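You operate a simulated robot arm through the tools that you are given. There is no shell and no other tool. Be economical: measure what you need, move in short steps, check, and stop when the job is done.

You run a simulated robot arm. Do the job below in one go: nothing can be reset, and whatever is moved stays where it is left.

Task
Rivet the pad of the same size on to the steel plate.
Fine: one stroke of the riveter, slide in; draw the slide out again and lay the plate in the riveter tray; leave the spare plate.

It is judged by the outcome, as a careful person would: the job done as asked, and still so three seconds after it is handed in. It fails if anything else is knocked over, pushed out of place, dropped, spilled or broken.

Robot
A 7-joint arm with a two-finger parallel gripper, fixed in place. Base frame: the origin is at the foot of the arm, x ahead of it, y to its left, z up. Lengths are in m, angles in rad, forces in N, time in s.
Its first joint turns from -1.152 to 1.152 rad. Payload 2.6 kg.
Tool frame: the origin (TCP) lies between the finger pads and is the grasp point; the fingertips stand 0.03 m ahead of it; z points along the fingers, y is the line along which they close. The gripper opens to 0.094 m. The fingers are 0.028 m wide and 0.01 m thick; the gripper's body (0.05 by 0.096 m) begins 0.055 m behind the TCP.
Orientation is that of the tool frame in the base frame, as a unit quaternion [w, x, y, z]. With the fingers straight down and closing along the base's y, the tool's x points along the base's -x, its y along +y and its z along -z.

Tools
- The arm moves only by the tool nudge_tool. Its argument "commands" is a list of rows, each an object (a shift or turn left out is 0, a gripper value left out holds the last) with "grip": the gripper command, from -1 (fully open) to 1 (shut), values between in proportion; "translation": the shift along the tool's x, y, z in mm, a list of three; "rotation": the turn, a rotation vector about the tool's x, y, z in rad, a list of three. In form: [{"grip": grip, "translation": [dx, dy, dz], "rotation": [ax, ay, az]}, ...]. A call has 1 to 12 rows; each row is the pose to reach, as a shift and turn from the pose commanded when the call began, along the tool's axes at that moment. A row lasts 0.2 s, in which the tool goes at most 0.05 m and 0.15 rad; a call with a longer step from one row to the next is refused whole, and so is a gripper value outside its range. Where a pose cannot be reached the arm comes as near as it can. A force on the tool above 70 N (or 10 N above the force at the start of the call, whichever is more), or a blocked arm, ends the call early, and 0.2 s more pass. Each finger travels about 0.072 m/s and halts on what it meets, pressing with about 23 N; the grip force reading is that of the motor and also rises with nothing between the fingers. The clock runs only during rows and for 0.2 s after the last one: add rows that repeat a pose to give the fingers time. It gives the time, the measured TCP pose, the force on the tool (base axes), the opening and the grip force at its end, in the units of the frame above (readings bear some noise).
- Cameras (640 x 400 px; columns grow to the right, rows downward): "scene" is fixed at [-0.0075, 0.4278, 0.5356]; the picture's right is [-0.99, -0.17, 0.00], its down [-0.14, 0.80, -0.58] and it looks along [0.10, -0.57, -0.81] (base axes); focal length 214 px, centre (320, 200). "wrist" rides on the gripper at [-0.037, 0, -0.058] in the tool frame; the picture's right is [0.00, -1.00, 0.00], its down [0.97, 0.00, -0.24] and it looks along [0.24, 0.00, 0.97] (tool axes); focal length 218 px, centre (320, 200).
- camera(camera): a new picture of that camera. No time passes.
- point_at(camera, pixels): there is no depth. For up to 12 entries [column, row, z] of the newest picture of that camera ("zoom" is the newest enlarged one), the place [x, y] in the base frame at which the ray of that pixel passes the height z, good to about 0.002 m. No time passes.
- close_up(camera, box): a new picture of the part [left, top, right, bottom] of that camera's present view, enlarged. No time passes.
- close_job(): hands the job in; it is judged then, once.

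Keep the steps short. Do not move on a guess: measure, check each grasp and each placing, and mend mistakes. In all there are 80 turns and 46 pictures (those below and enlarged ones count). Leave the gripper open and the arm clear of the work at the hand-in unless told otherwise, and finish with a single line.

The tools are called after "Call:" as a command line: name --argument value ..., lists and objects as JSON in quotes. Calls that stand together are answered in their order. nudge_tool: Moves the arm, as the interface text tells. Its arguments: {"type":"object","properties":{"commands":{"type":"array"}},"required":["commands"]} The other tools are called the same way: camera (camera) takes a picture; point_at (camera, pixels) gives the place at which the rays of pixels pass given heights; close_up (camera, box) takes an enlarged picture of a part of a camera's view; close_job () hands the job in.

At the start:

```text
time: 0.0
position: [0.3544, -0.0698, 0.3936]
tool_rot: [0.0, 0.0, 1.0, -0.001]
ft_force: [0.5, 0.3, -0.2]
gripper_width: 0.0939
finger_force: 0.1
```

scene: 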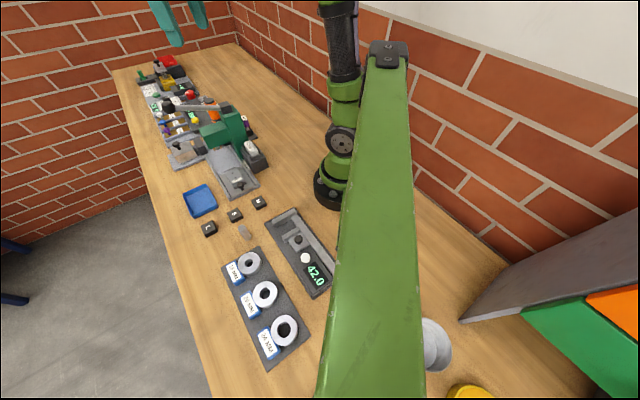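
wrist: 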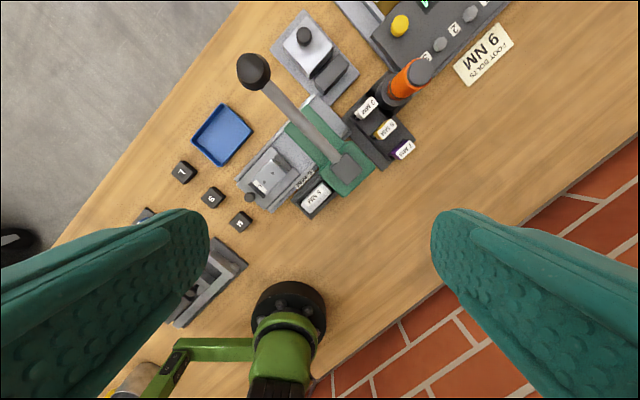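

I see a bench with a green riveter (scene about 230,140), a blue tray, three black pads, and a gauge with a digital readout. I'll enlarge these parts first.

Call:
close_up --camera "scene" --box '[140, 90, 300, 190]'

Call:
close_up --camera "scene" --box '[170, 170, 350, 290]'

Call:
close_up --camera "wrist" --box '[160, 40, 420, 220]'

```text
4.00 times, centred on (220, 140) of scene
```

zoom: 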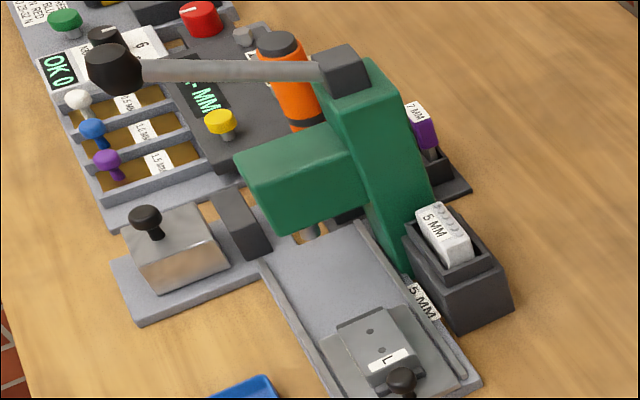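

```text
3.33 times, centred on (260, 230) of scene
```

zoom: 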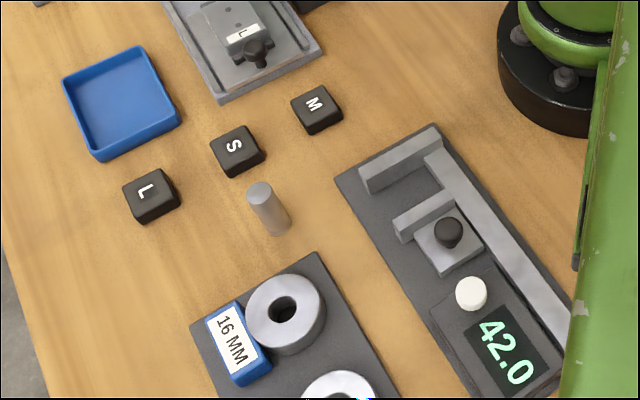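

```text
2.22 times, centred on (290, 130) of wrist
```

zoom: 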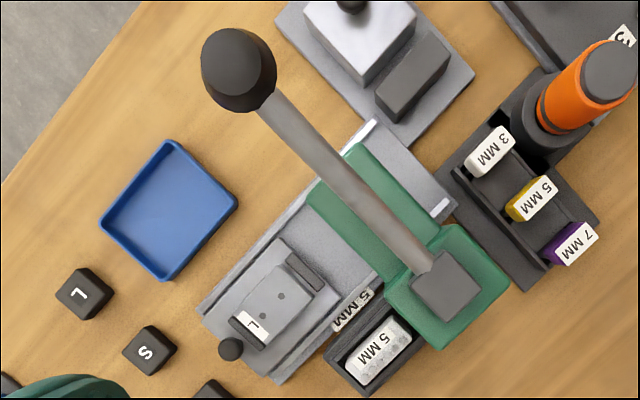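

The slide seems to carry a plate marked L. The pads are L, S and M. I'll get coordinates of the key things at table height and a bit above.

Call:
camera --camera "wrist"

Call:
point_at --camera "wrist" --pixels '[[184, 172, -0.17], [213, 197, -0.17], [240, 221, -0.17], [221, 135, -0.185], [270, 176, -0.16], [249, 197, -0.15], [253, 71, -0.05], [345, 165, -0.05], [315, 195, -0.15], [310, 50, -0.15], [400, 80, -0.1], [304, 36, -0.12]]'

Call:
point_at --camera "scene" --pixels '[[209, 229, -0.17], [236, 216, -0.17], [260, 203, -0.17], [199, 200, -0.185], [237, 178, -0.16], [241, 185, -0.15], [168, 107, -0.05], [225, 107, -0.05], [250, 148, -0.15], [176, 144, -0.12]]'

```text
40 pictures are left
```

wrist: 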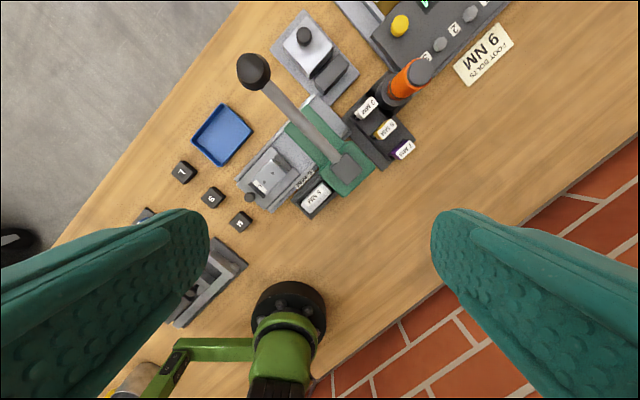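

```text
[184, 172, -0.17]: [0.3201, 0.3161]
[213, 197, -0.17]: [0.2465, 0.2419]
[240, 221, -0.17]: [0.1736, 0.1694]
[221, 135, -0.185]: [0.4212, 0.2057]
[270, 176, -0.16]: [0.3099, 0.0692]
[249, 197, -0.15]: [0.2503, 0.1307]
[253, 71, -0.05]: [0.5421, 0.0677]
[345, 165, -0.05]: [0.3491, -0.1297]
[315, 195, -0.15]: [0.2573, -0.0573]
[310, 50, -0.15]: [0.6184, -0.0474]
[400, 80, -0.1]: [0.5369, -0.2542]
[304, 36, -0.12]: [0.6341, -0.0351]
```

```text
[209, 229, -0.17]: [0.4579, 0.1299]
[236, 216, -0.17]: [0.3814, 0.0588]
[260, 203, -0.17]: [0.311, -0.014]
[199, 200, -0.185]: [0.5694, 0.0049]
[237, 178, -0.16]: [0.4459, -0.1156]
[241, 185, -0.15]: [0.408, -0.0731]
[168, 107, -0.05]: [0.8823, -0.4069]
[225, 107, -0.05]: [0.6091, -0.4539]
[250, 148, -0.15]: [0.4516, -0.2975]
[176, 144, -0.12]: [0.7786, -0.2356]
```

The two cameras disagree if I use z ≈ -0.17. Their rays for the pads and tray actually cross near z ≈ 0.01, and the arm foot pixel also fits z ≈ 0. So the stated surface height of -0.192 looks wrong. I'll re-measure with heights near 0, including table points next to the pads.

Call:
point_at --camera "wrist" --pixels '[[184, 172, 0.015], [213, 197, 0.015], [240, 221, 0.015], [221, 135, 0.005], [270, 176, 0.03], [249, 197, 0.03], [253, 71, 0.15], [345, 165, 0.15], [315, 195, 0.04], [304, 36, 0.06]]'

Call:
point_at --camera "scene" --pixels '[[209, 229, 0.015], [236, 216, 0.015], [260, 203, 0.015], [199, 200, 0.005], [237, 178, 0.03], [241, 185, 0.03], [168, 107, 0.15], [225, 107, 0.15], [250, 148, 0.04], [176, 144, 0.06]]'

```text
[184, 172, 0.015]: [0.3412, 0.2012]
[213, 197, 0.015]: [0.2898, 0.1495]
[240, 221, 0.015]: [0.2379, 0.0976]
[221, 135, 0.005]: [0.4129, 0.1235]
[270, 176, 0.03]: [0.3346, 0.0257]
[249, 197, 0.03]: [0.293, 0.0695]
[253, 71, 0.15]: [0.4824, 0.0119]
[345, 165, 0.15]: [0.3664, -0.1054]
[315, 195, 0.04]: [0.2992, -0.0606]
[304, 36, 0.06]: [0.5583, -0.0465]
```

```text
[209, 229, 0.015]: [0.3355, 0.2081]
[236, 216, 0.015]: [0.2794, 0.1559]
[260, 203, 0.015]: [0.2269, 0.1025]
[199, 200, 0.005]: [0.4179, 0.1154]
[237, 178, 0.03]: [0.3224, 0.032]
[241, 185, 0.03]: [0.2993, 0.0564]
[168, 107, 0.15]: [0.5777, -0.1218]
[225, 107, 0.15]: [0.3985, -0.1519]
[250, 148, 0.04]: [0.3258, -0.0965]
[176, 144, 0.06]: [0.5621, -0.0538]
```

With z near 0 the cameras agree: table ≈ 0, pads 45° to the base, slide running along (-1,1), and lever knob about (0.458,-0.01,0.229). Next I turn the tool 45° and go above the slide, staying high, to look.

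Call:
nudge_tool --commands '[{"grip": -1, "translation": [4, 20, 5], "rotation": [0, 0, 0.131]}, {"translation": [8, 40, 10], "rotation": [0, 0, 0.262]}, {"translation": [12, 60, 15], "rotation": [0, 0, 0.393]}, {"translation": [16, 80, 20], "rotation": [0, 0, 0.524]}, {"translation": [20, 100, 25], "rotation": [0, 0, 0.654]}, {"translation": [24, 120, 30], "rotation": [0, 0, 0.785]}, {"translation": [24, 120, 30], "rotation": [0, 0, 0.785]}]'

Call:
camera --camera "wrist"

```text
time: 1.6
position: [0.3299, 0.0513, 0.3632]
tool_rot: [-0.001, 0.383, 0.924, 0.0]
ft_force: [0.0, -0.9, 0.5]
gripper_width: 0.0941
finger_force: 0.0
```

```text
39 pictures are left
```

wrist: 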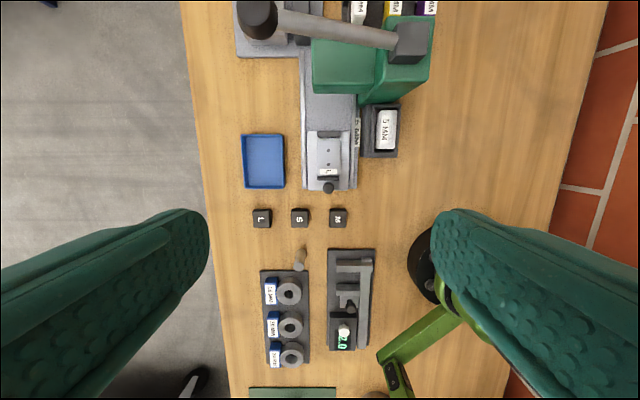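

Call:
close_up --camera "wrist" --box '[230, 90, 410, 230]'

Call:
close_up --camera "wrist" --box '[240, 225, 400, 375]'

Call:
close_up --camera "scene" --box '[130, 50, 260, 130]'

```text
2.86 times, centred on (320, 160) of wrist
```

zoom: 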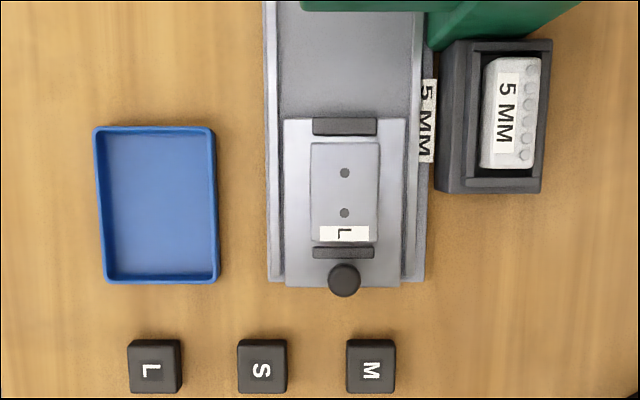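

```text
2.67 times, centred on (320, 300) of wrist
```

zoom: 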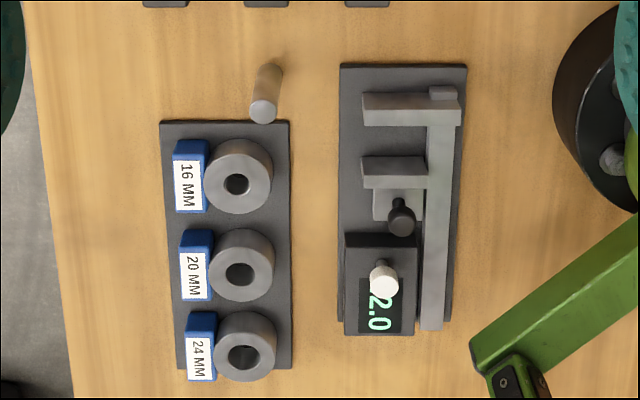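

```text
4.92 times, centred on (195, 90) of scene
```

zoom: 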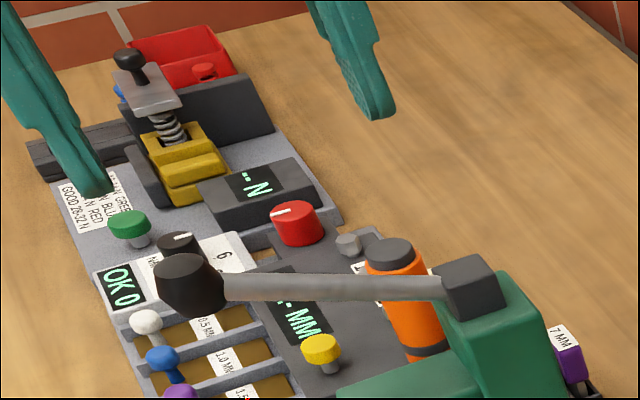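

The slide nest holds a plate marked L with two holes. The knob is at the slide's front end, and the matching pad L is at wrist (262,218). I'll measure pad, plate, knob and tray from the wrist picture.

Call:
point_at --camera "wrist" --pixels '[[262, 218, 0.02], [300, 218, 0.02], [338, 218, 0.02], [328, 157, 0.03], [328, 188, 0.05], [243, 135, 0.01], [285, 188, 0.01], [317, 140, 0.03], [340, 174, 0.03], [256, 20, 0.229], [408, 40, 0.2], [262, 30, 0.06]]'

Call:
close_up --camera "scene" --box '[190, 130, 280, 240]'

```text
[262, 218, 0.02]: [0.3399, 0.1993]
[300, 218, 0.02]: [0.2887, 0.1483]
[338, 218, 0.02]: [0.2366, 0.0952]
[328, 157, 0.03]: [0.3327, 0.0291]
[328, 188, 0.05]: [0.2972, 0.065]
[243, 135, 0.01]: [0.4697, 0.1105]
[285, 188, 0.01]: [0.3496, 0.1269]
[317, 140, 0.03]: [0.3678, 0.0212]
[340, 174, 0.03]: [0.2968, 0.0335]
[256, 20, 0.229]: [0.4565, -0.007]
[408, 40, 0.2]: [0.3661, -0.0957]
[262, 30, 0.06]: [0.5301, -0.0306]
```

```text
3.64 times, centred on (235, 185) of scene
```

zoom: 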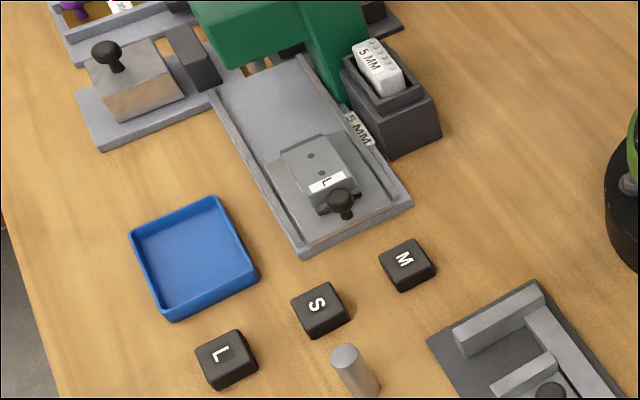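

Pad L is near (0.340,0.199). I'll move above it at z ≈ 0.16 and look.

Call:
nudge_tool --commands '[{"translation": [16, 19, 34]}, {"translation": [32, 37, 67]}, {"translation": [49, 56, 100]}, {"translation": [65, 74, 134]}, {"translation": [81, 93, 168]}, {"translation": [97, 111, 203]}, {"translation": [97, 111, 203]}]'

Call:
camera --camera "wrist"

Call:
camera --camera "scene"

```text
time: 3.2
position: [0.3434, 0.1971, 0.1602]
tool_rot: [0.0, 0.383, 0.924, -0.001]
ft_force: [0.7, -0.1, -0.9]
gripper_width: 0.094
finger_force: 0.0
```

```text
34 pictures are left
```

wrist: 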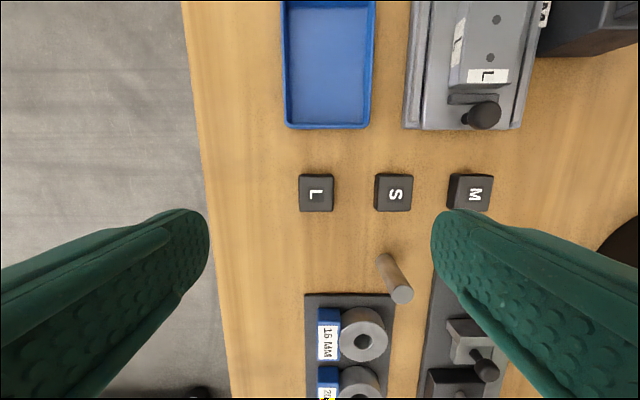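

```text
33 pictures are left
```

scene: 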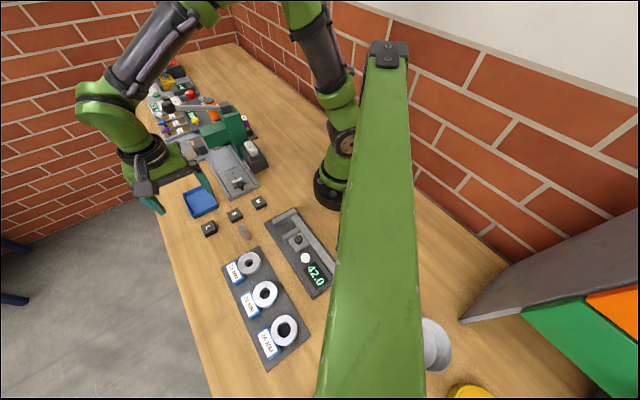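

I see pad L at (316,192). I'll enlarge the plate nest seen at upper right, and the pads.

Call:
close_up --camera "wrist" --box '[390, 0, 550, 140]'

Call:
point_at --camera "wrist" --pixels '[[299, 175, 0.02], [333, 175, 0.02], [299, 211, 0.02], [333, 211, 0.02], [299, 175, 0.0], [333, 175, 0.0], [316, 192, 0.02], [497, 20, 0.04], [491, 58, 0.04], [484, 115, 0.05]]'

Call:
point_at --camera "scene" --pixels '[[202, 226, 0.02], [212, 221, 0.02], [217, 231, 0.02], [206, 237, 0.0], [218, 231, 0.0], [209, 228, 0.02]]'

```text
2.86 times, centred on (470, 70) of wrist
```

zoom: 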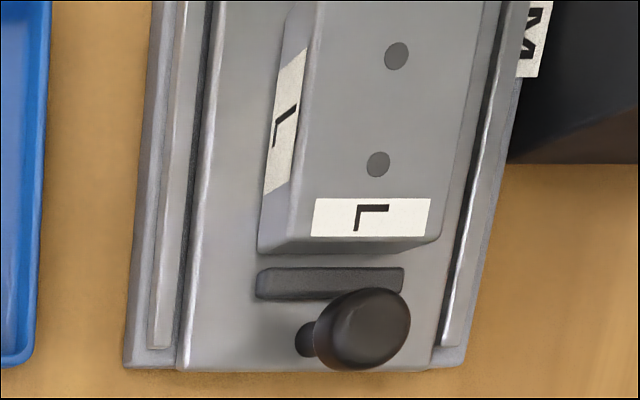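

```text
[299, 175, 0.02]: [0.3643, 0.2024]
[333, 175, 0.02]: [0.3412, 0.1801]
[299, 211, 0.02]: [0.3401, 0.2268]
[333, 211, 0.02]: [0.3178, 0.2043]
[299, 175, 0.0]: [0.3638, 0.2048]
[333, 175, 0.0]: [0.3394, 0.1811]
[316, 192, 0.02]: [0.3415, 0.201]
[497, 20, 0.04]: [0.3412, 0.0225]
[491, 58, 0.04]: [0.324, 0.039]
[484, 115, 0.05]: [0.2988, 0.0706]
```

```text
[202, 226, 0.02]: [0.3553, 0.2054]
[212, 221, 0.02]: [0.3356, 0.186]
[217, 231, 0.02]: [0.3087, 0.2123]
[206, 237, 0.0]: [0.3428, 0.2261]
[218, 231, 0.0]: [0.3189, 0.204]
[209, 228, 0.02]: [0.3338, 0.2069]
```

The plate is a thick block with L labels on its top and side, so it matches pad L at about (0.3415,0.201). I'll narrow the fingers to about 50 mm so they clear pad S, then centre and descend to z ≈ 0.06.

Call:
nudge_tool --commands '[{"grip": -0.1, "translation": [4, 1, 0]}, {"translation": [4, 1, 0]}, {"translation": [4, 1, 50]}, {"translation": [4, 1, 80]}, {"translation": [4, 1, 100]}, {"translation": [4, 1, 100]}]'

Call:
camera --camera "wrist"

Call:
close_up --camera "scene" --box '[150, 150, 290, 250]'

```text
time: 4.6
position: [0.3386, 0.2004, 0.0605]
tool_rot: [-0.001, 0.382, 0.924, -0.001]
ft_force: [0.6, -1.2, -0.2]
gripper_width: 0.0516
finger_force: 0.0
```

```text
31 pictures are left
```

wrist: 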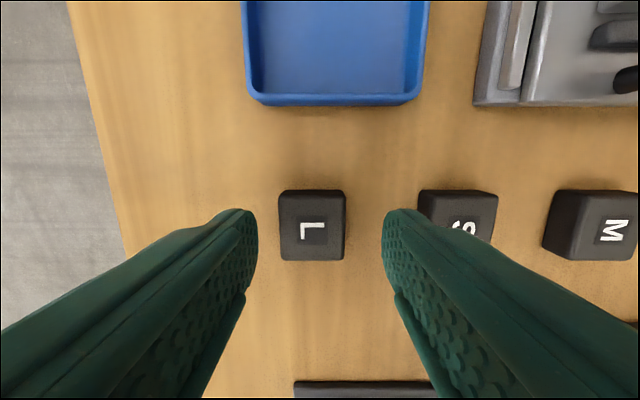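

```text
4.00 times, centred on (220, 200) of scene
```

zoom: 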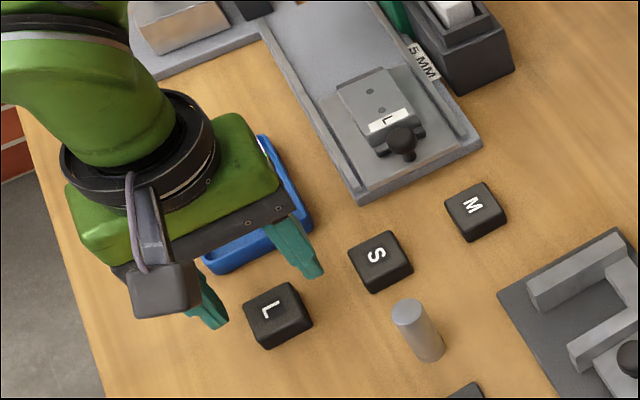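

The fingers are centred at column 320 and pad L at about 312, row 228. So I shift +3.5 mm along tool y and +1.5 mm along x, then descend 20 mm and look again.

Call:
nudge_tool --commands '[{"translation": [1.5, 3.5, 0]}, {"translation": [1.5, 3.5, 12]}, {"translation": [1.5, 3.5, 20]}, {"translation": [1.5, 3.5, 20]}]'

Call:
camera --camera "wrist"

Call:
close_up --camera "scene" --box '[170, 190, 250, 250]'

```text
time: 5.6
position: [0.341, 0.2037, 0.0415]
tool_rot: [0.0, 0.382, 0.924, 0.0]
ft_force: [-0.4, -0.1, -0.3]
gripper_width: 0.0516
finger_force: 0.0
```

```text
29 pictures are left
```

wrist: 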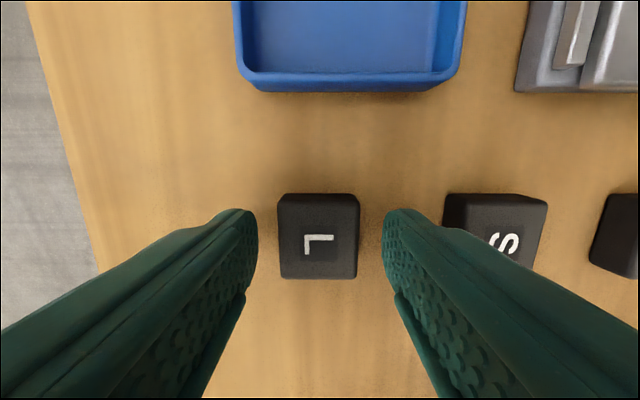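

```text
6.67 times, centred on (210, 220) of scene
```

zoom: 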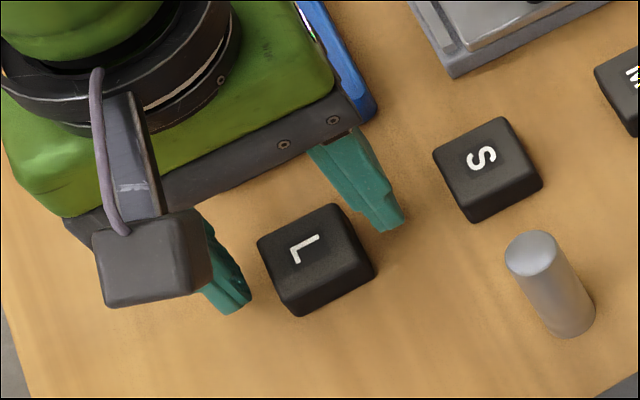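

The pad is now centred between the fingers, whose tips are about 11 mm above z = 0. I go down 5 mm more and close.

Call:
nudge_tool --commands '[{"translation": [0.5, 0, 5]}, {"translation": [0.5, 0, 5]}, {"grip": 1, "translation": [0.5, 0, 5]}, {"translation": [0.5, 0, 5]}, {"translation": [0.5, 0, 5]}]'

Call:
close_up --camera "scene" --box '[170, 190, 250, 250]'

```text
time: 6.8
position: [0.3403, 0.2044, 0.0369]
tool_rot: [-0.001, 0.383, 0.924, 0.0]
ft_force: [-0.9, 0.0, 0.8]
gripper_width: 0.0331
finger_force: 23.2
```

```text
6.67 times, centred on (210, 220) of scene
```

zoom: 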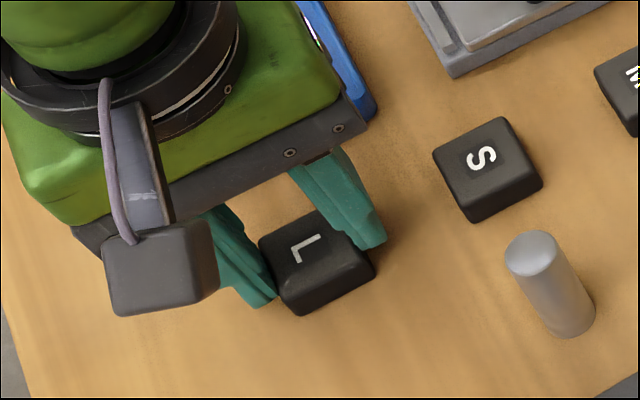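

The grip is good: 33 mm wide at 23 N. Triangulating the plate holes gives a plate centre of about (0.332,0.028) with its top at z ≈ 0.036. I lift and carry the pad over the plate, staying high, then check.

Call:
nudge_tool --commands '[{"grip": 1, "translation": [0, 0, -30]}, {"translation": [0, 0, -70]}, {"translation": [0, 0, -100]}, {"translation": [-24, -26, -100]}, {"translation": [-48, -52, -100]}, {"translation": [-72, -78, -100]}, {"translation": [-96, -104, -100]}, {"translation": [-110, -131, -100]}, {"translation": [-110, -131, -100]}]'

Call:
camera --camera "wrist"

Call:
close_up --camera "scene" --box '[160, 90, 320, 210]'

```text
time: 8.8
position: [0.3245, 0.0342, 0.1352]
tool_rot: [-0.001, 0.383, 0.924, 0.001]
ft_force: [0.4, 0.5, 0.2]
gripper_width: 0.0
finger_force: 23.5
```

```text
26 pictures are left
```

wrist: 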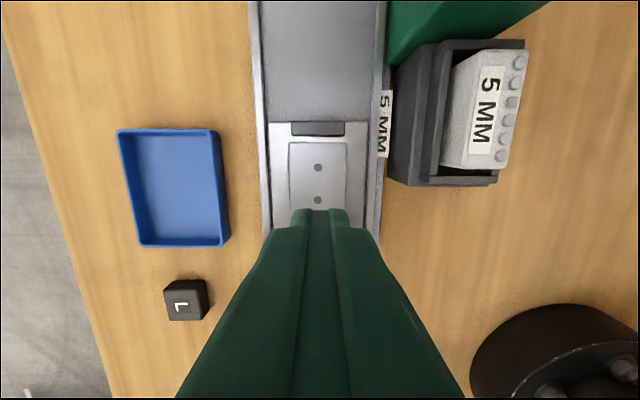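

```text
3.33 times, centred on (240, 150) of scene
```

zoom: 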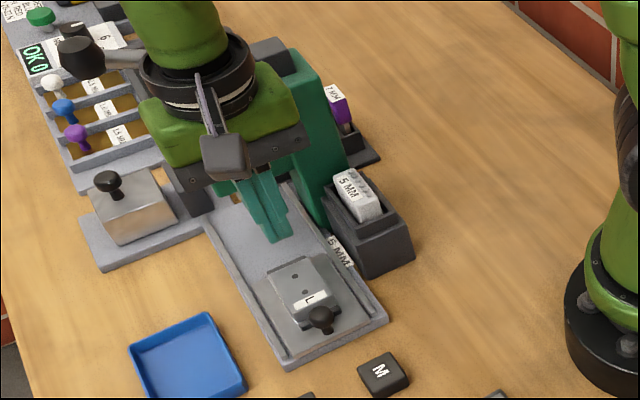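

The fingers closed empty (width 0.0): the pad slipped out while lifting and is still on the table at wrist (187,300). While here I'll measure the plate holes, the pad and the box.

Call:
point_at --camera "wrist" --pixels '[[318, 167, 0.036], [318, 200, 0.036], [289, 142, 0.036], [347, 142, 0.036], [183, 300, 0.015], [165, 288, 0.015], [201, 281, 0.015], [201, 319, 0.0], [208, 316, 0.0], [170, 320, 0.015], [317, 128, 0.036]]'

Call:
close_up --camera "wrist" --box '[130, 260, 230, 340]'

```text
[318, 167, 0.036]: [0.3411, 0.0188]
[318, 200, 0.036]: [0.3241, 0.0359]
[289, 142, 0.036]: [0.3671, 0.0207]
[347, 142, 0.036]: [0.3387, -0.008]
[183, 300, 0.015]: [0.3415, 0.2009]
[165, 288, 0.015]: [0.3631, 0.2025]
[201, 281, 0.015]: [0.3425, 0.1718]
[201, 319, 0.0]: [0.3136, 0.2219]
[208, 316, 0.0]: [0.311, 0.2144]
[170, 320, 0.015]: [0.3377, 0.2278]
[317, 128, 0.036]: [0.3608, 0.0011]
```

```text
5.00 times, centred on (180, 300) of wrist
```

zoom: 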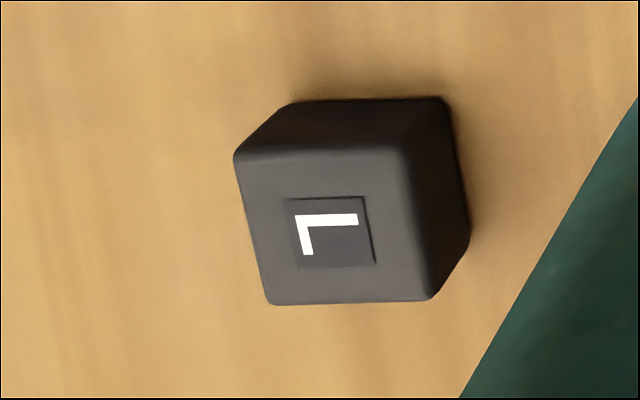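

The pad stands upright at about (0.3415,0.201), unharmed. I probably held it too high. I'll go back with the fingers at about 50 mm and stop just above.

Call:
nudge_tool --commands '[{"grip": -0.1, "translation": [26, 32, 0]}, {"translation": [53, 65, 0]}, {"translation": [80, 97, 0]}, {"translation": [106, 131, 0]}, {"translation": [106, 131, 40]}, {"translation": [106, 131, 80]}, {"translation": [106, 131, 94]}, {"translation": [106, 131, 94]}]'

Call:
camera --camera "wrist"

```text
time: 10.6
position: [0.3426, 0.1999, 0.041]
tool_rot: [0.0, 0.383, 0.924, 0.0]
ft_force: [0.3, -0.4, -0.4]
gripper_width: 0.0515
finger_force: 0.0
```

```text
23 pictures are left
```

wrist: 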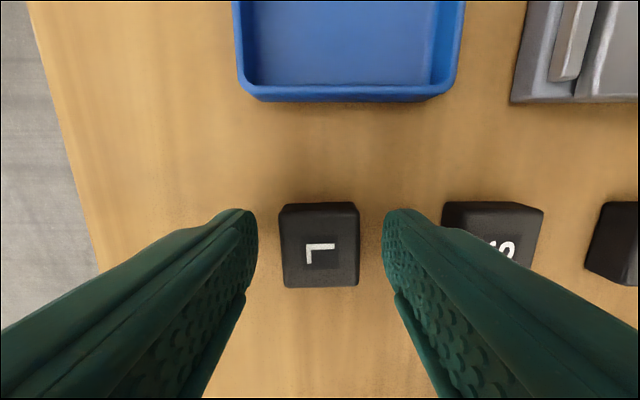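

Pad L is centred (column 319). I go down 7 mm, to tips about 4 mm above z = 0, then close longer and lift only a little to test.

Call:
nudge_tool --commands '[{"translation": [1.5, 0, 4]}, {"translation": [1.5, 0, 7.5]}, {"translation": [1.5, 0, 7.5]}, {"grip": 1, "translation": [1.5, 0, 7.5]}, {"translation": [1.5, 0, 7.5]}, {"translation": [1.5, 0, 7.5]}]'

Call:
nudge_tool --commands '[{"grip": 1, "translation": [0, 0, -3]}, {"translation": [0, 0, -7]}, {"translation": [0, 0, -12]}, {"translation": [0, 0, -12]}]'

Call:
close_up --camera "scene" --box '[170, 190, 250, 250]'

```text
time: 12.0
position: [0.342, 0.2019, 0.0349]
tool_rot: [0.0, 0.382, 0.924, 0.001]
ft_force: [1.0, 0.3, 0.4]
gripper_width: 0.033
finger_force: 23.4
```

```text
time: 13.0
position: [0.3395, 0.2023, 0.0472]
tool_rot: [0.001, 0.383, 0.924, 0.0]
ft_force: [-0.2, -0.4, -0.8]
gripper_width: 0.0329
finger_force: 23.1
```

```text
6.67 times, centred on (210, 220) of scene
```

zoom: 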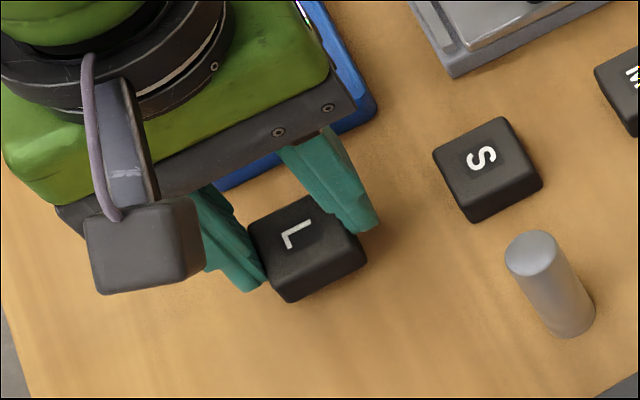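

The pad is held this time (width 0.033 after a 12 mm lift). I'll lift further, slowly.

Call:
nudge_tool --commands '[{"grip": 1, "translation": [0, 0, -8]}, {"translation": [0, 0, -18]}, {"translation": [0, 0, -30]}, {"translation": [0, 0, -42]}, {"translation": [0, 0, -54]}, {"translation": [0, 0, -62]}, {"translation": [0, 0, -66]}, {"translation": [0, 0, -66]}]'

```text
time: 14.8
position: [0.3403, 0.2028, 0.1133]
tool_rot: [0.0, 0.383, 0.924, 0.0]
ft_force: [-0.5, 0.0, -0.6]
gripper_width: 0.0328
finger_force: 23.4
```

It is still held at 0.0328. Now I carry it slowly over the plate.

Call:
nudge_tool --commands '[{"grip": 1, "translation": [-6, -7, 0]}, {"translation": [-18, -20, 0]}, {"translation": [-32, -35, 0]}, {"translation": [-47, -51, 0]}, {"translation": [-62, -67, 0]}, {"translation": [-77, -83, 0]}, {"translation": [-91, -99, 0]}, {"translation": [-104, -113, 0]}, {"translation": [-113, -124, 0]}, {"translation": [-118, -129.5, 0]}, {"translation": [-118, -129.5, 0]}]'

Call:
camera --camera "wrist"

Call:
close_up --camera "scene" --box '[180, 110, 300, 200]'

```text
time: 17.2
position: [0.333, 0.0263, 0.1111]
tool_rot: [0.0, 0.382, 0.924, -0.001]
ft_force: [0.2, 0.2, -0.3]
gripper_width: 0.0328
finger_force: 22.8
```

```text
21 pictures are left
```

wrist: 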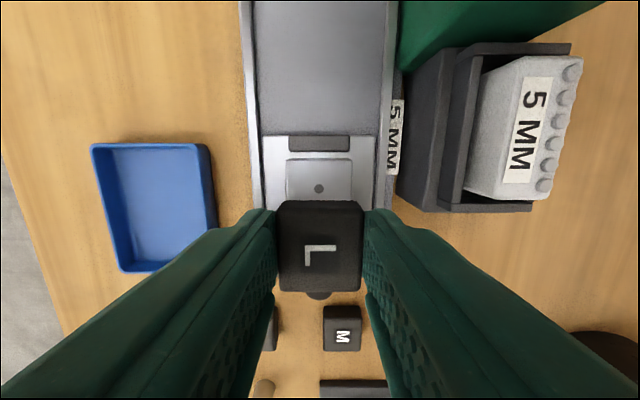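

```text
4.44 times, centred on (240, 155) of scene
```

zoom: 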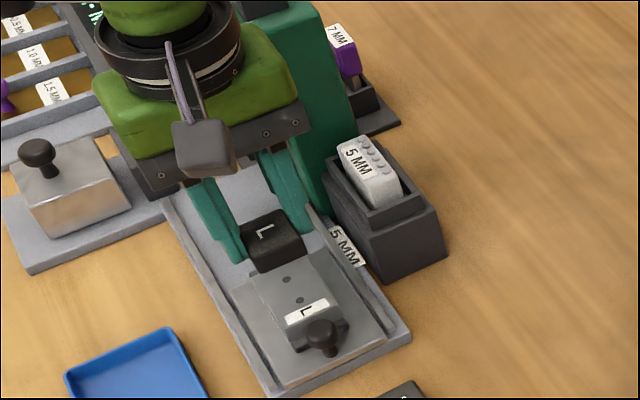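

The plate's upper hole is at (319,188) and the plate is centred under the pad's column. I'll check that hole's position and lower 33 mm.

Call:
point_at --camera "wrist" --pixels '[[319, 188, 0.036], [287, 160, 0.036], [353, 160, 0.036]]'

Call:
nudge_tool --commands '[{"grip": 1, "translation": [0, 0, 8]}, {"translation": [0, 0, 18]}, {"translation": [0, 0, 28]}, {"translation": [0, 0, 33]}, {"translation": [0, 0, 33]}]'

Call:
close_up --camera "scene" --box '[200, 130, 280, 190]'

Call:
camera --camera "wrist"

```text
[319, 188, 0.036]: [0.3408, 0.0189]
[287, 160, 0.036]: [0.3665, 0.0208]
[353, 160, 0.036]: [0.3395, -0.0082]
```

```text
time: 18.4
position: [0.3336, 0.0274, 0.0796]
tool_rot: [0.0, 0.384, 0.923, 0.0]
ft_force: [0.8, 0.0, -1.1]
gripper_width: 0.033
finger_force: 23.0
```

```text
6.67 times, centred on (240, 160) of scene
```

zoom: 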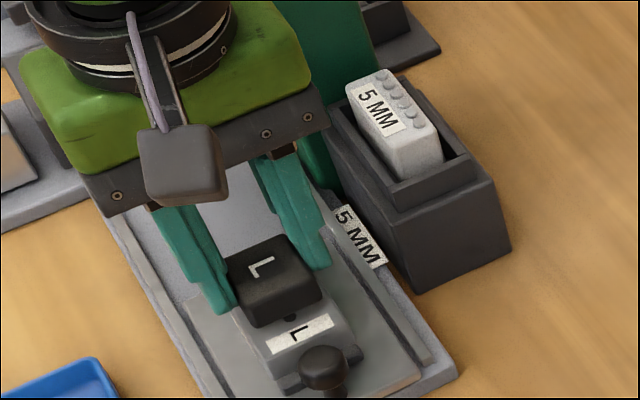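

```text
18 pictures are left
```

wrist: 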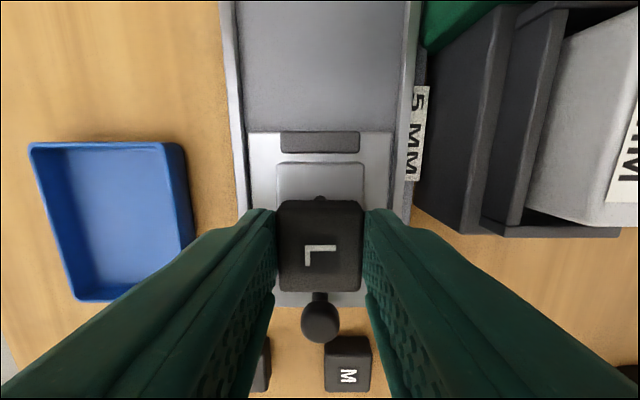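

The pad is aligned over the plate, still about 7 mm above it. I lower a few mm at a time, watching the force.

Call:
nudge_tool --commands '[{"grip": 1, "translation": [0, 0, 3]}, {"translation": [0, 0, 5]}, {"translation": [0, 0, 5]}]'

Call:
nudge_tool --commands '[{"grip": 1, "translation": [0, 0, 1]}, {"translation": [0, 0, 2]}, {"translation": [0, 0, 2]}]'

```text
time: 19.2
position: [0.334, 0.0267, 0.0752]
tool_rot: [0.0, 0.383, 0.924, 0.0]
ft_force: [0.4, 0.0, -0.7]
gripper_width: 0.0328
finger_force: 23.3
```

```text
time: 20.0
position: [0.3336, 0.0266, 0.0729]
tool_rot: [0.001, 0.382, 0.924, 0.0]
ft_force: [0.3, 0.2, 0.1]
gripper_width: 0.0328
finger_force: 23.6
```

Call:
nudge_tool --commands '[{"grip": 1, "translation": [0, 0, 1]}, {"translation": [0, 0, 1.5]}, {"translation": [0, 0, 1.5]}]'

Call:
close_up --camera "scene" --box '[210, 145, 270, 190]'

```text
time: 20.8
position: [0.3325, 0.0271, 0.0714]
tool_rot: [-0.001, 0.382, 0.924, 0.0]
ft_force: [0.5, 0.0, -0.7]
gripper_width: 0.0331
finger_force: 23.3
```

```text
8.89 times, centred on (240, 168) of scene
```

zoom: 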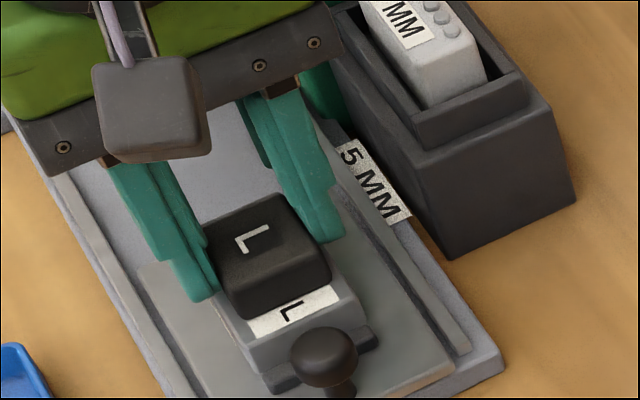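

It is almost touching. I continue in 1 mm steps, looking for a force rise.

Call:
nudge_tool --commands '[{"grip": 1, "translation": [0, 0, 0.8]}, {"translation": [0, 0, 1.5]}, {"translation": [0, 0, 1.5]}]'

Call:
nudge_tool --commands '[{"grip": 1, "translation": [0, 0, 0.8]}, {"translation": [0, 0, 1.2]}, {"translation": [0, 0, 1.2]}]'

```text
time: 21.6
position: [0.3321, 0.0273, 0.0713]
tool_rot: [0.001, 0.383, 0.924, 0.0]
ft_force: [-3.0, -3.8, 21.3]
gripper_width: 0.0327
finger_force: 23.3
```

```text
time: 22.4
position: [0.3333, 0.0285, 0.0687]
tool_rot: [0.0, 0.382, 0.924, 0.001]
ft_force: [-1.9, -2.2, 19.8]
gripper_width: 0.0328
finger_force: 23.1
```

Contact at 20 N: the pad sits on the plate. I open the fingers a little, rise straight up, back off, and look.

Call:
nudge_tool --commands '[{"grip": 1, "translation": [0, 0, -1]}, {"grip": -0.1, "translation": [0, 0, -1]}, {"translation": [0, 0, -1]}, {"translation": [0, 0, -1]}, {"translation": [0, 0, -15]}, {"translation": [0, 0, -45]}, {"translation": [0, 0, -75]}, {"translation": [20, 0, -85]}, {"translation": [20, 0, -85]}]'

Call:
camera --camera "wrist"

```text
time: 24.4
position: [0.3181, 0.042, 0.1545]
tool_rot: [0.0, 0.383, 0.924, 0.0]
ft_force: [-1.1, 0.1, 0.5]
gripper_width: 0.0516
finger_force: 0.1
```

```text
16 pictures are left
```

wrist: 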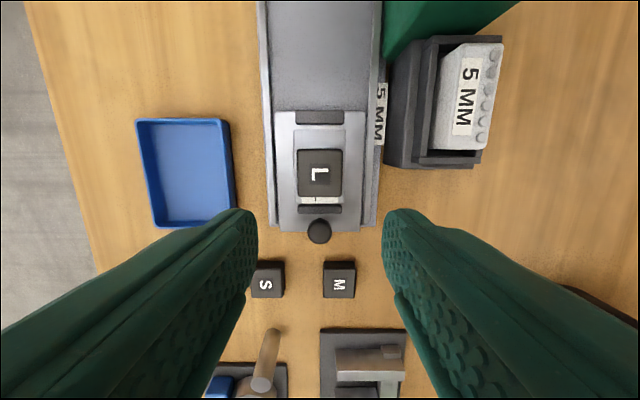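

The pad sits centred on the plate. The slide knob triangulates to about u=-0.1625, v=0.2535, z≈0.042, where u is along (-1,1)/√2 and v along (1,1)/√2. I'll tilt the tool back 0.55 rad so that camera and body stay clear of the riveter head, and hover behind the knob.

Call:
nudge_tool --commands '[{"grip": 0.2, "translation": [24, 0, 0], "rotation": [0, -0.11, 0]}, {"translation": [48, -1, 0], "rotation": [0, -0.22, 0]}, {"translation": [72, -1, 0], "rotation": [0, -0.33, 0]}, {"translation": [72, -1, 20], "rotation": [0, -0.44, 0]}, {"translation": [72, -1, 40], "rotation": [0, -0.55, 0]}, {"translation": [72, -1, 56], "rotation": [0, -0.55, 0]}, {"translation": [72, -1, 56], "rotation": [0, -0.55, 0]}]'

Call:
camera --camera "wrist"

```text
time: 26.0
position: [0.2664, 0.0933, 0.0973]
tool_rot: [0.251, 0.369, 0.889, -0.104]
ft_force: [1.3, -0.6, 0.8]
gripper_width: 0.0378
finger_force: 0.1
```

```text
15 pictures are left
```

wrist: 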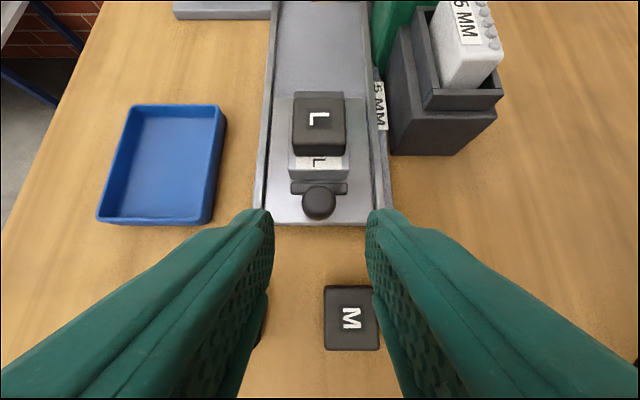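

The knob is at (319,203), which is what the estimate predicts (row 203). I advance 60 mm along the tool axis so the fingers straddle it, then look.

Call:
nudge_tool --commands '[{"translation": [0, 0, 20]}, {"translation": [0, 0, 40]}, {"translation": [0, 0, 55]}, {"translation": [0, 0, 60]}, {"translation": [0, 0, 60]}]'

Call:
camera --camera "wrist"

Call:
close_up --camera "scene" --box '[190, 110, 300, 200]'

```text
time: 27.0
position: [0.2932, 0.0684, 0.0528]
tool_rot: [0.259, 0.371, 0.886, -0.104]
ft_force: [-1.6, -3.1, 8.2]
gripper_width: 0.0396
finger_force: 1.4
stopped in row 4: the force on the tool passed its limit (the readings are from after the stop); the commanded pose is now the measured one
```

```text
14 pictures are left
```

wrist: 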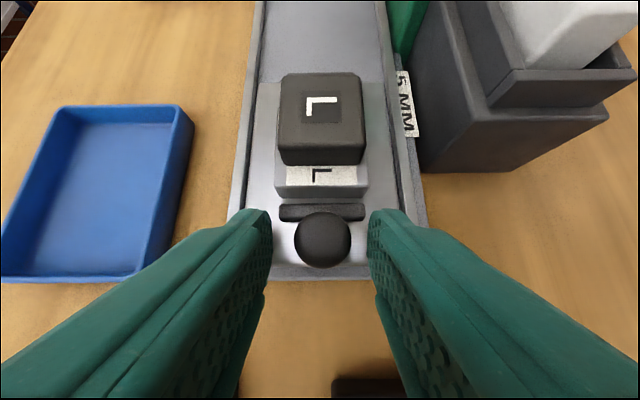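

```text
4.44 times, centred on (245, 155) of scene
```

zoom: 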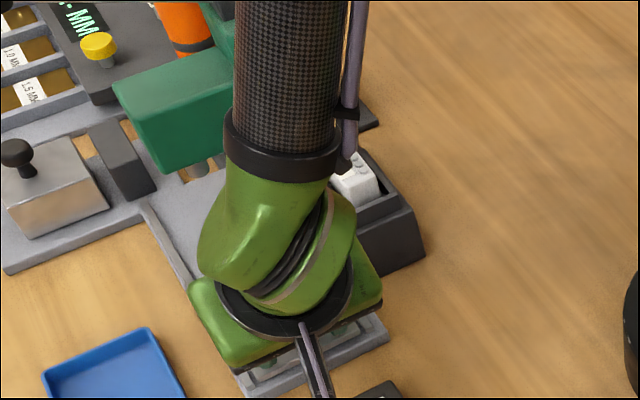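

The fingertips just touched the channel rails (8 N); the ball knob at (322,240) is between the fingers. I back off 2 mm and close on the knob.

Call:
nudge_tool --commands '[{"grip": 0.2, "translation": [0, 0, -3]}, {"translation": [0, 0, -3]}, {"grip": 1, "translation": [0, 0, -3]}, {"translation": [0, 0, -3]}, {"translation": [0, 0, -3]}]'

```text
time: 28.2
position: [0.2905, 0.0701, 0.0546]
tool_rot: [0.257, 0.372, 0.886, -0.105]
ft_force: [-10.5, -9.4, 2.7]
gripper_width: 0.0206
finger_force: 45.3
```

Held at 20.6 mm. A 14 N side force suggests the tool is about 1.5 mm off along tool y, so I correct that and start pushing the slide in horizontally by 50 mm.

Call:
nudge_tool --commands '[{"grip": 1, "translation": [0, -1.5, 0]}, {"translation": [0, -1.5, 0]}, {"translation": [-6.8, -1.5, 4.3]}, {"translation": [-15.2, -1.5, 9.6]}, {"translation": [-23.7, -1.5, 14.9]}, {"translation": [-32.1, -1.5, 20.3]}, {"translation": [-42.3, -1.5, 26.7]}, {"translation": [-42.3, -1.5, 26.7]}]'

Call:
camera --camera "wrist"

```text
time: 30.0
position: [0.3254, 0.0356, 0.0555]
tool_rot: [0.258, 0.371, 0.886, -0.104]
ft_force: [1.2, 1.1, -23.6]
gripper_width: 0.0205
finger_force: 44.8
```

```text
12 pictures are left
```

wrist: 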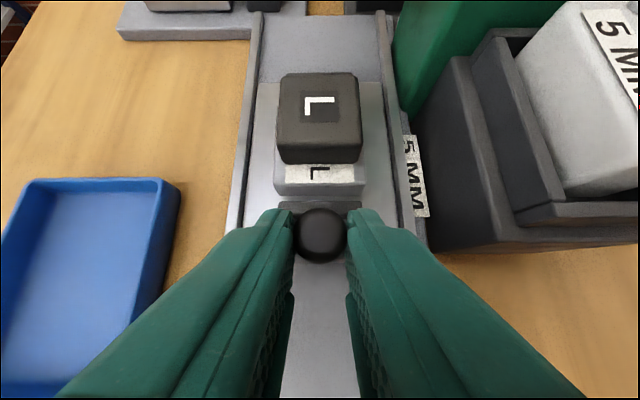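

The slide follows the knob, and the side force is gone. I lower 1 mm to relieve the vertical pull and push on 45 mm.

Call:
nudge_tool --commands '[{"grip": 1, "translation": [0.5, 0, 0.8]}, {"translation": [-8, 0, 6.1]}, {"translation": [-16.4, 0, 11.5]}, {"translation": [-24.9, 0, 16.8]}, {"translation": [-33.3, 0, 22.1]}, {"translation": [-37.6, 0, 24.8]}, {"translation": [-37.6, 0, 24.8]}]'

Call:
camera --camera "wrist"

```text
time: 31.6
position: [0.3587, 0.0018, 0.055]
tool_rot: [0.26, 0.371, 0.885, -0.103]
ft_force: [-3.0, -1.8, 27.4]
gripper_width: 0.0205
finger_force: 45.1
```

```text
11 pictures are left
```

wrist: 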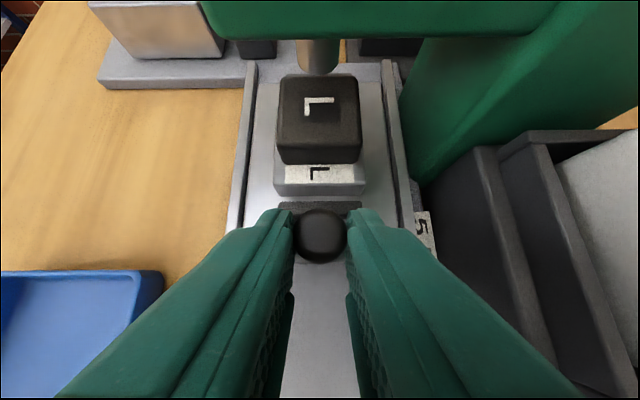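

The ram is visible ahead at (318,55). I continue inward in small steps until the stop is felt.

Call:
nudge_tool --commands '[{"grip": 1, "translation": [-4.5, 0, 2.3]}, {"translation": [-8.7, 0, 4.9]}, {"translation": [-12.9, 0, 7.6]}, {"translation": [-17.2, 0, 10.2]}, {"translation": [-17.2, 0, 10.2]}]'

```text
time: 32.6
position: [0.3672, -0.008, 0.0529]
tool_rot: [0.255, 0.366, 0.889, -0.101]
ft_force: [-7.4, 4.4, 9.4]
gripper_width: 0.0205
finger_force: 44.5
stopped in row 5: the force on the tool passed its limit (the readings are from after the stop); the commanded pose is now the measured one
```

It stopped after about 13 mm more, at a total travel of about 110 mm. I look to check that this is the end stop and not a collision.

Call:
camera --camera "wrist"

Call:
camera --camera "scene"

```text
10 pictures are left
```

wrist: 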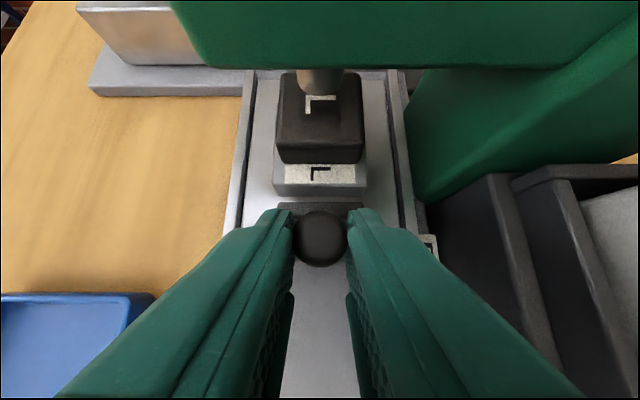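

```text
9 pictures are left
```

scene: 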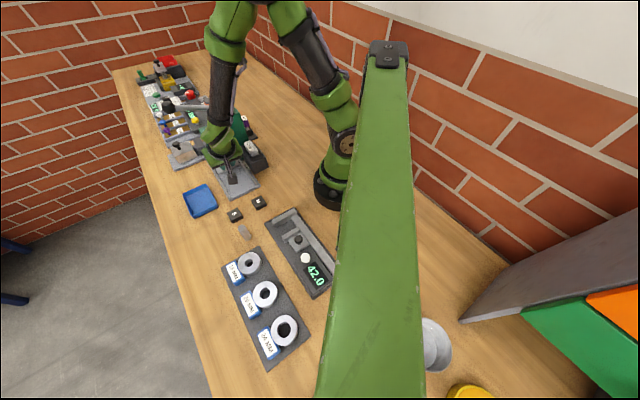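

The pad is under the ram and the tongue is at the far end of the channel: fully in. I release the knob, back out along the tool axis and rise.

Call:
nudge_tool --commands '[{"grip": 0.36}, {"grip": 0.36}, {"grip": 0.36, "translation": [0, 0, -20]}, {"translation": [0, 0, -50]}, {"translation": [0, 0, -80]}, {"translation": [-16, 0, -105]}, {"translation": [-35, 0, -135]}, {"translation": [-55, 0, -167]}, {"translation": [-80, 0, -207]}, {"translation": [-100, 0, -240]}, {"translation": [-100, 0, -240]}]'

```text
time: 35.0
position: [0.3389, 0.022, 0.3101]
tool_rot: [0.255, 0.367, 0.889, -0.101]
ft_force: [0.6, 0.3, -0.6]
gripper_width: 0.0303
finger_force: 0.1
```

I'm clear, at z = 0.31. Now I undo the tilt.

Call:
nudge_tool --commands '[{"grip": -0.5, "translation": [0, 0, 0], "rotation": [0, 0.139, 0]}, {"rotation": [0, 0.278, 0]}, {"rotation": [0, 0.417, 0]}, {"rotation": [0, 0.556, 0]}, {"rotation": [0, 0.556, 0]}]'

```text
time: 36.2
position: [0.3377, 0.0217, 0.3091]
tool_rot: [0.0, 0.382, 0.924, 0.004]
ft_force: [0.3, -0.1, 0.7]
gripper_width: 0.0706
finger_force: 0.1
```

Next I yaw -90° so the fingers close across the lever, moving above the lever knob at about (0.457,-0.008).

Call:
nudge_tool --commands '[{"translation": [-9, 6, -2], "rotation": [0, 0, -0.143]}, {"translation": [-19, 12, -4], "rotation": [0, 0, -0.286]}, {"translation": [-28, 17, -6], "rotation": [0, 0, -0.429]}, {"translation": [-38, 23, -8], "rotation": [0, 0, -0.571]}, {"translation": [-47, 29, -10], "rotation": [0, 0, -0.714]}, {"translation": [-57, 35, -12], "rotation": [0, 0, -0.857]}, {"translation": [-66, 41, -12], "rotation": [0, 0, -1.0]}, {"translation": [-76, 47, -12], "rotation": [0, 0, -1.142]}, {"translation": [-85, 52, -12], "rotation": [0, 0, -1.285]}, {"translation": [-95, 58, -12], "rotation": [0, 0, -1.428]}, {"translation": [-104, 64, -12], "rotation": [0, 0, -1.571]}, {"translation": [-104, 64, -12], "rotation": [0, 0, -1.571]}]'

Call:
camera --camera "wrist"

```text
time: 38.9
position: [0.4577, -0.0072, 0.3207]
tool_rot: [0.003, -0.385, 0.923, 0.001]
ft_force: [0.3, -0.3, -0.3]
gripper_width: 0.0708
finger_force: 0.0
```

```text
8 pictures are left
```

wrist: 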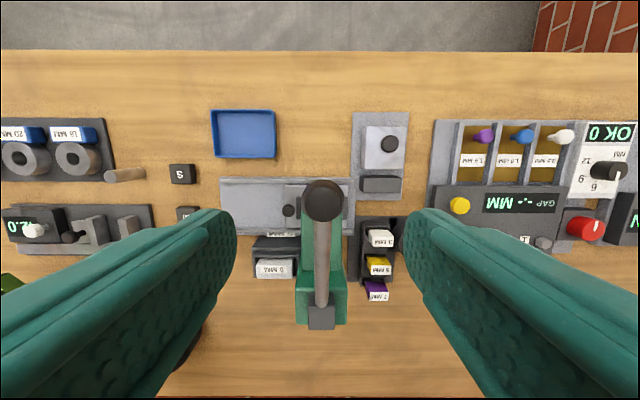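

The lever knob is at (322,200), centred under the gripper. I descend 78 mm around it and close.

Call:
nudge_tool --commands '[{"translation": [0, 0, 30]}, {"translation": [0, 0, 55]}, {"translation": [0, 0, 70]}, {"translation": [0, 0, 78]}, {"translation": [0, 0, 78]}, {"grip": 1, "translation": [0, 0, 78]}, {"translation": [0, 0, 78]}, {"translation": [0, 0, 78]}, {"translation": [0, 0, 78]}]'

```text
time: 40.9
position: [0.4577, -0.0089, 0.244]
tool_rot: [0.004, -0.384, 0.923, -0.002]
ft_force: [15.7, -7.4, -3.6]
gripper_width: 0.0311
finger_force: 45.4
```

Gripped at 31 mm. I shift 1.5 mm along tool y to relieve the side force, then pull the lever down along its arc, the first 40 mm.

Call:
nudge_tool --commands '[{"grip": 1, "translation": [0, -1.5, 0]}, {"translation": [-2, -1.5, 5]}, {"translation": [-4, -1.5, 11]}, {"translation": [-6, -1.5, 18]}, {"translation": [-8, -1.5, 25]}, {"translation": [-9.5, -1.5, 32]}, {"translation": [-10.5, -1.5, 39]}, {"translation": [-10.5, -1.5, 39]}]'

```text
time: 42.6
position: [0.4651, -0.002, 0.2058]
tool_rot: [0.003, -0.384, 0.924, -0.001]
ft_force: [7.7, -16.8, 10.4]
gripper_width: 0.0309
finger_force: 45.0
```

It follows, with low forces. I continue down another 40 mm.

Call:
nudge_tool --commands '[{"grip": 1, "translation": [-0.5, -1.5, 6]}, {"translation": [-1, -1.5, 13]}, {"translation": [-1, -1.5, 20]}, {"translation": [-0.5, -1.5, 27]}, {"translation": [1, -1.5, 34]}, {"translation": [2, -1.5, 40]}, {"translation": [2, -1.5, 40]}]'

```text
time: 44.0
position: [0.4675, -0.0009, 0.1773]
tool_rot: [0.013, -0.383, 0.923, 0.0]
ft_force: [-7.8, -0.9, 11.5]
gripper_width: 0.0312
finger_force: 44.6
stopped in row 6: the force on the tool passed its limit (the readings are from after the stop); the commanded pose is now the measured one
```

Stopped after about 67 mm of lever travel. I look at the scene to see whether this is the end of the stroke.

Call:
close_up --camera "scene" --box '[140, 70, 280, 180]'

```text
3.64 times, centred on (210, 125) of scene
```

zoom: 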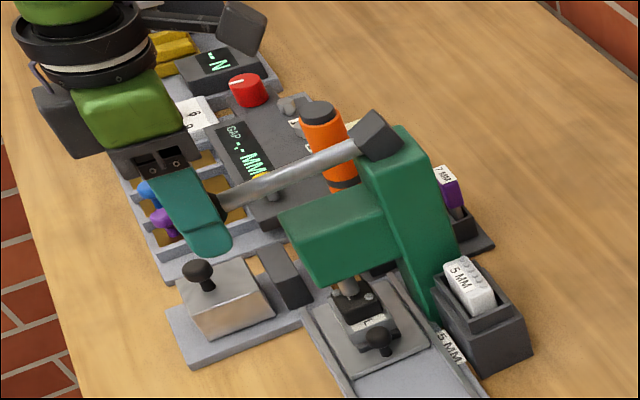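

The ram is down on the pad. While still in the same stroke, I press slightly further to make sure it is complete.

Call:
nudge_tool --commands '[{"grip": 1, "translation": [1, 0, 2]}, {"translation": [1, 0, 4]}, {"translation": [2, 0, 6]}, {"translation": [2, 0, 6]}]'

```text
time: 45.0
position: [0.4664, -0.0009, 0.1756]
tool_rot: [0.017, -0.382, 0.924, 0.0]
ft_force: [-27.0, 6.4, 62.4]
gripper_width: 0.0317
finger_force: 44.4
```

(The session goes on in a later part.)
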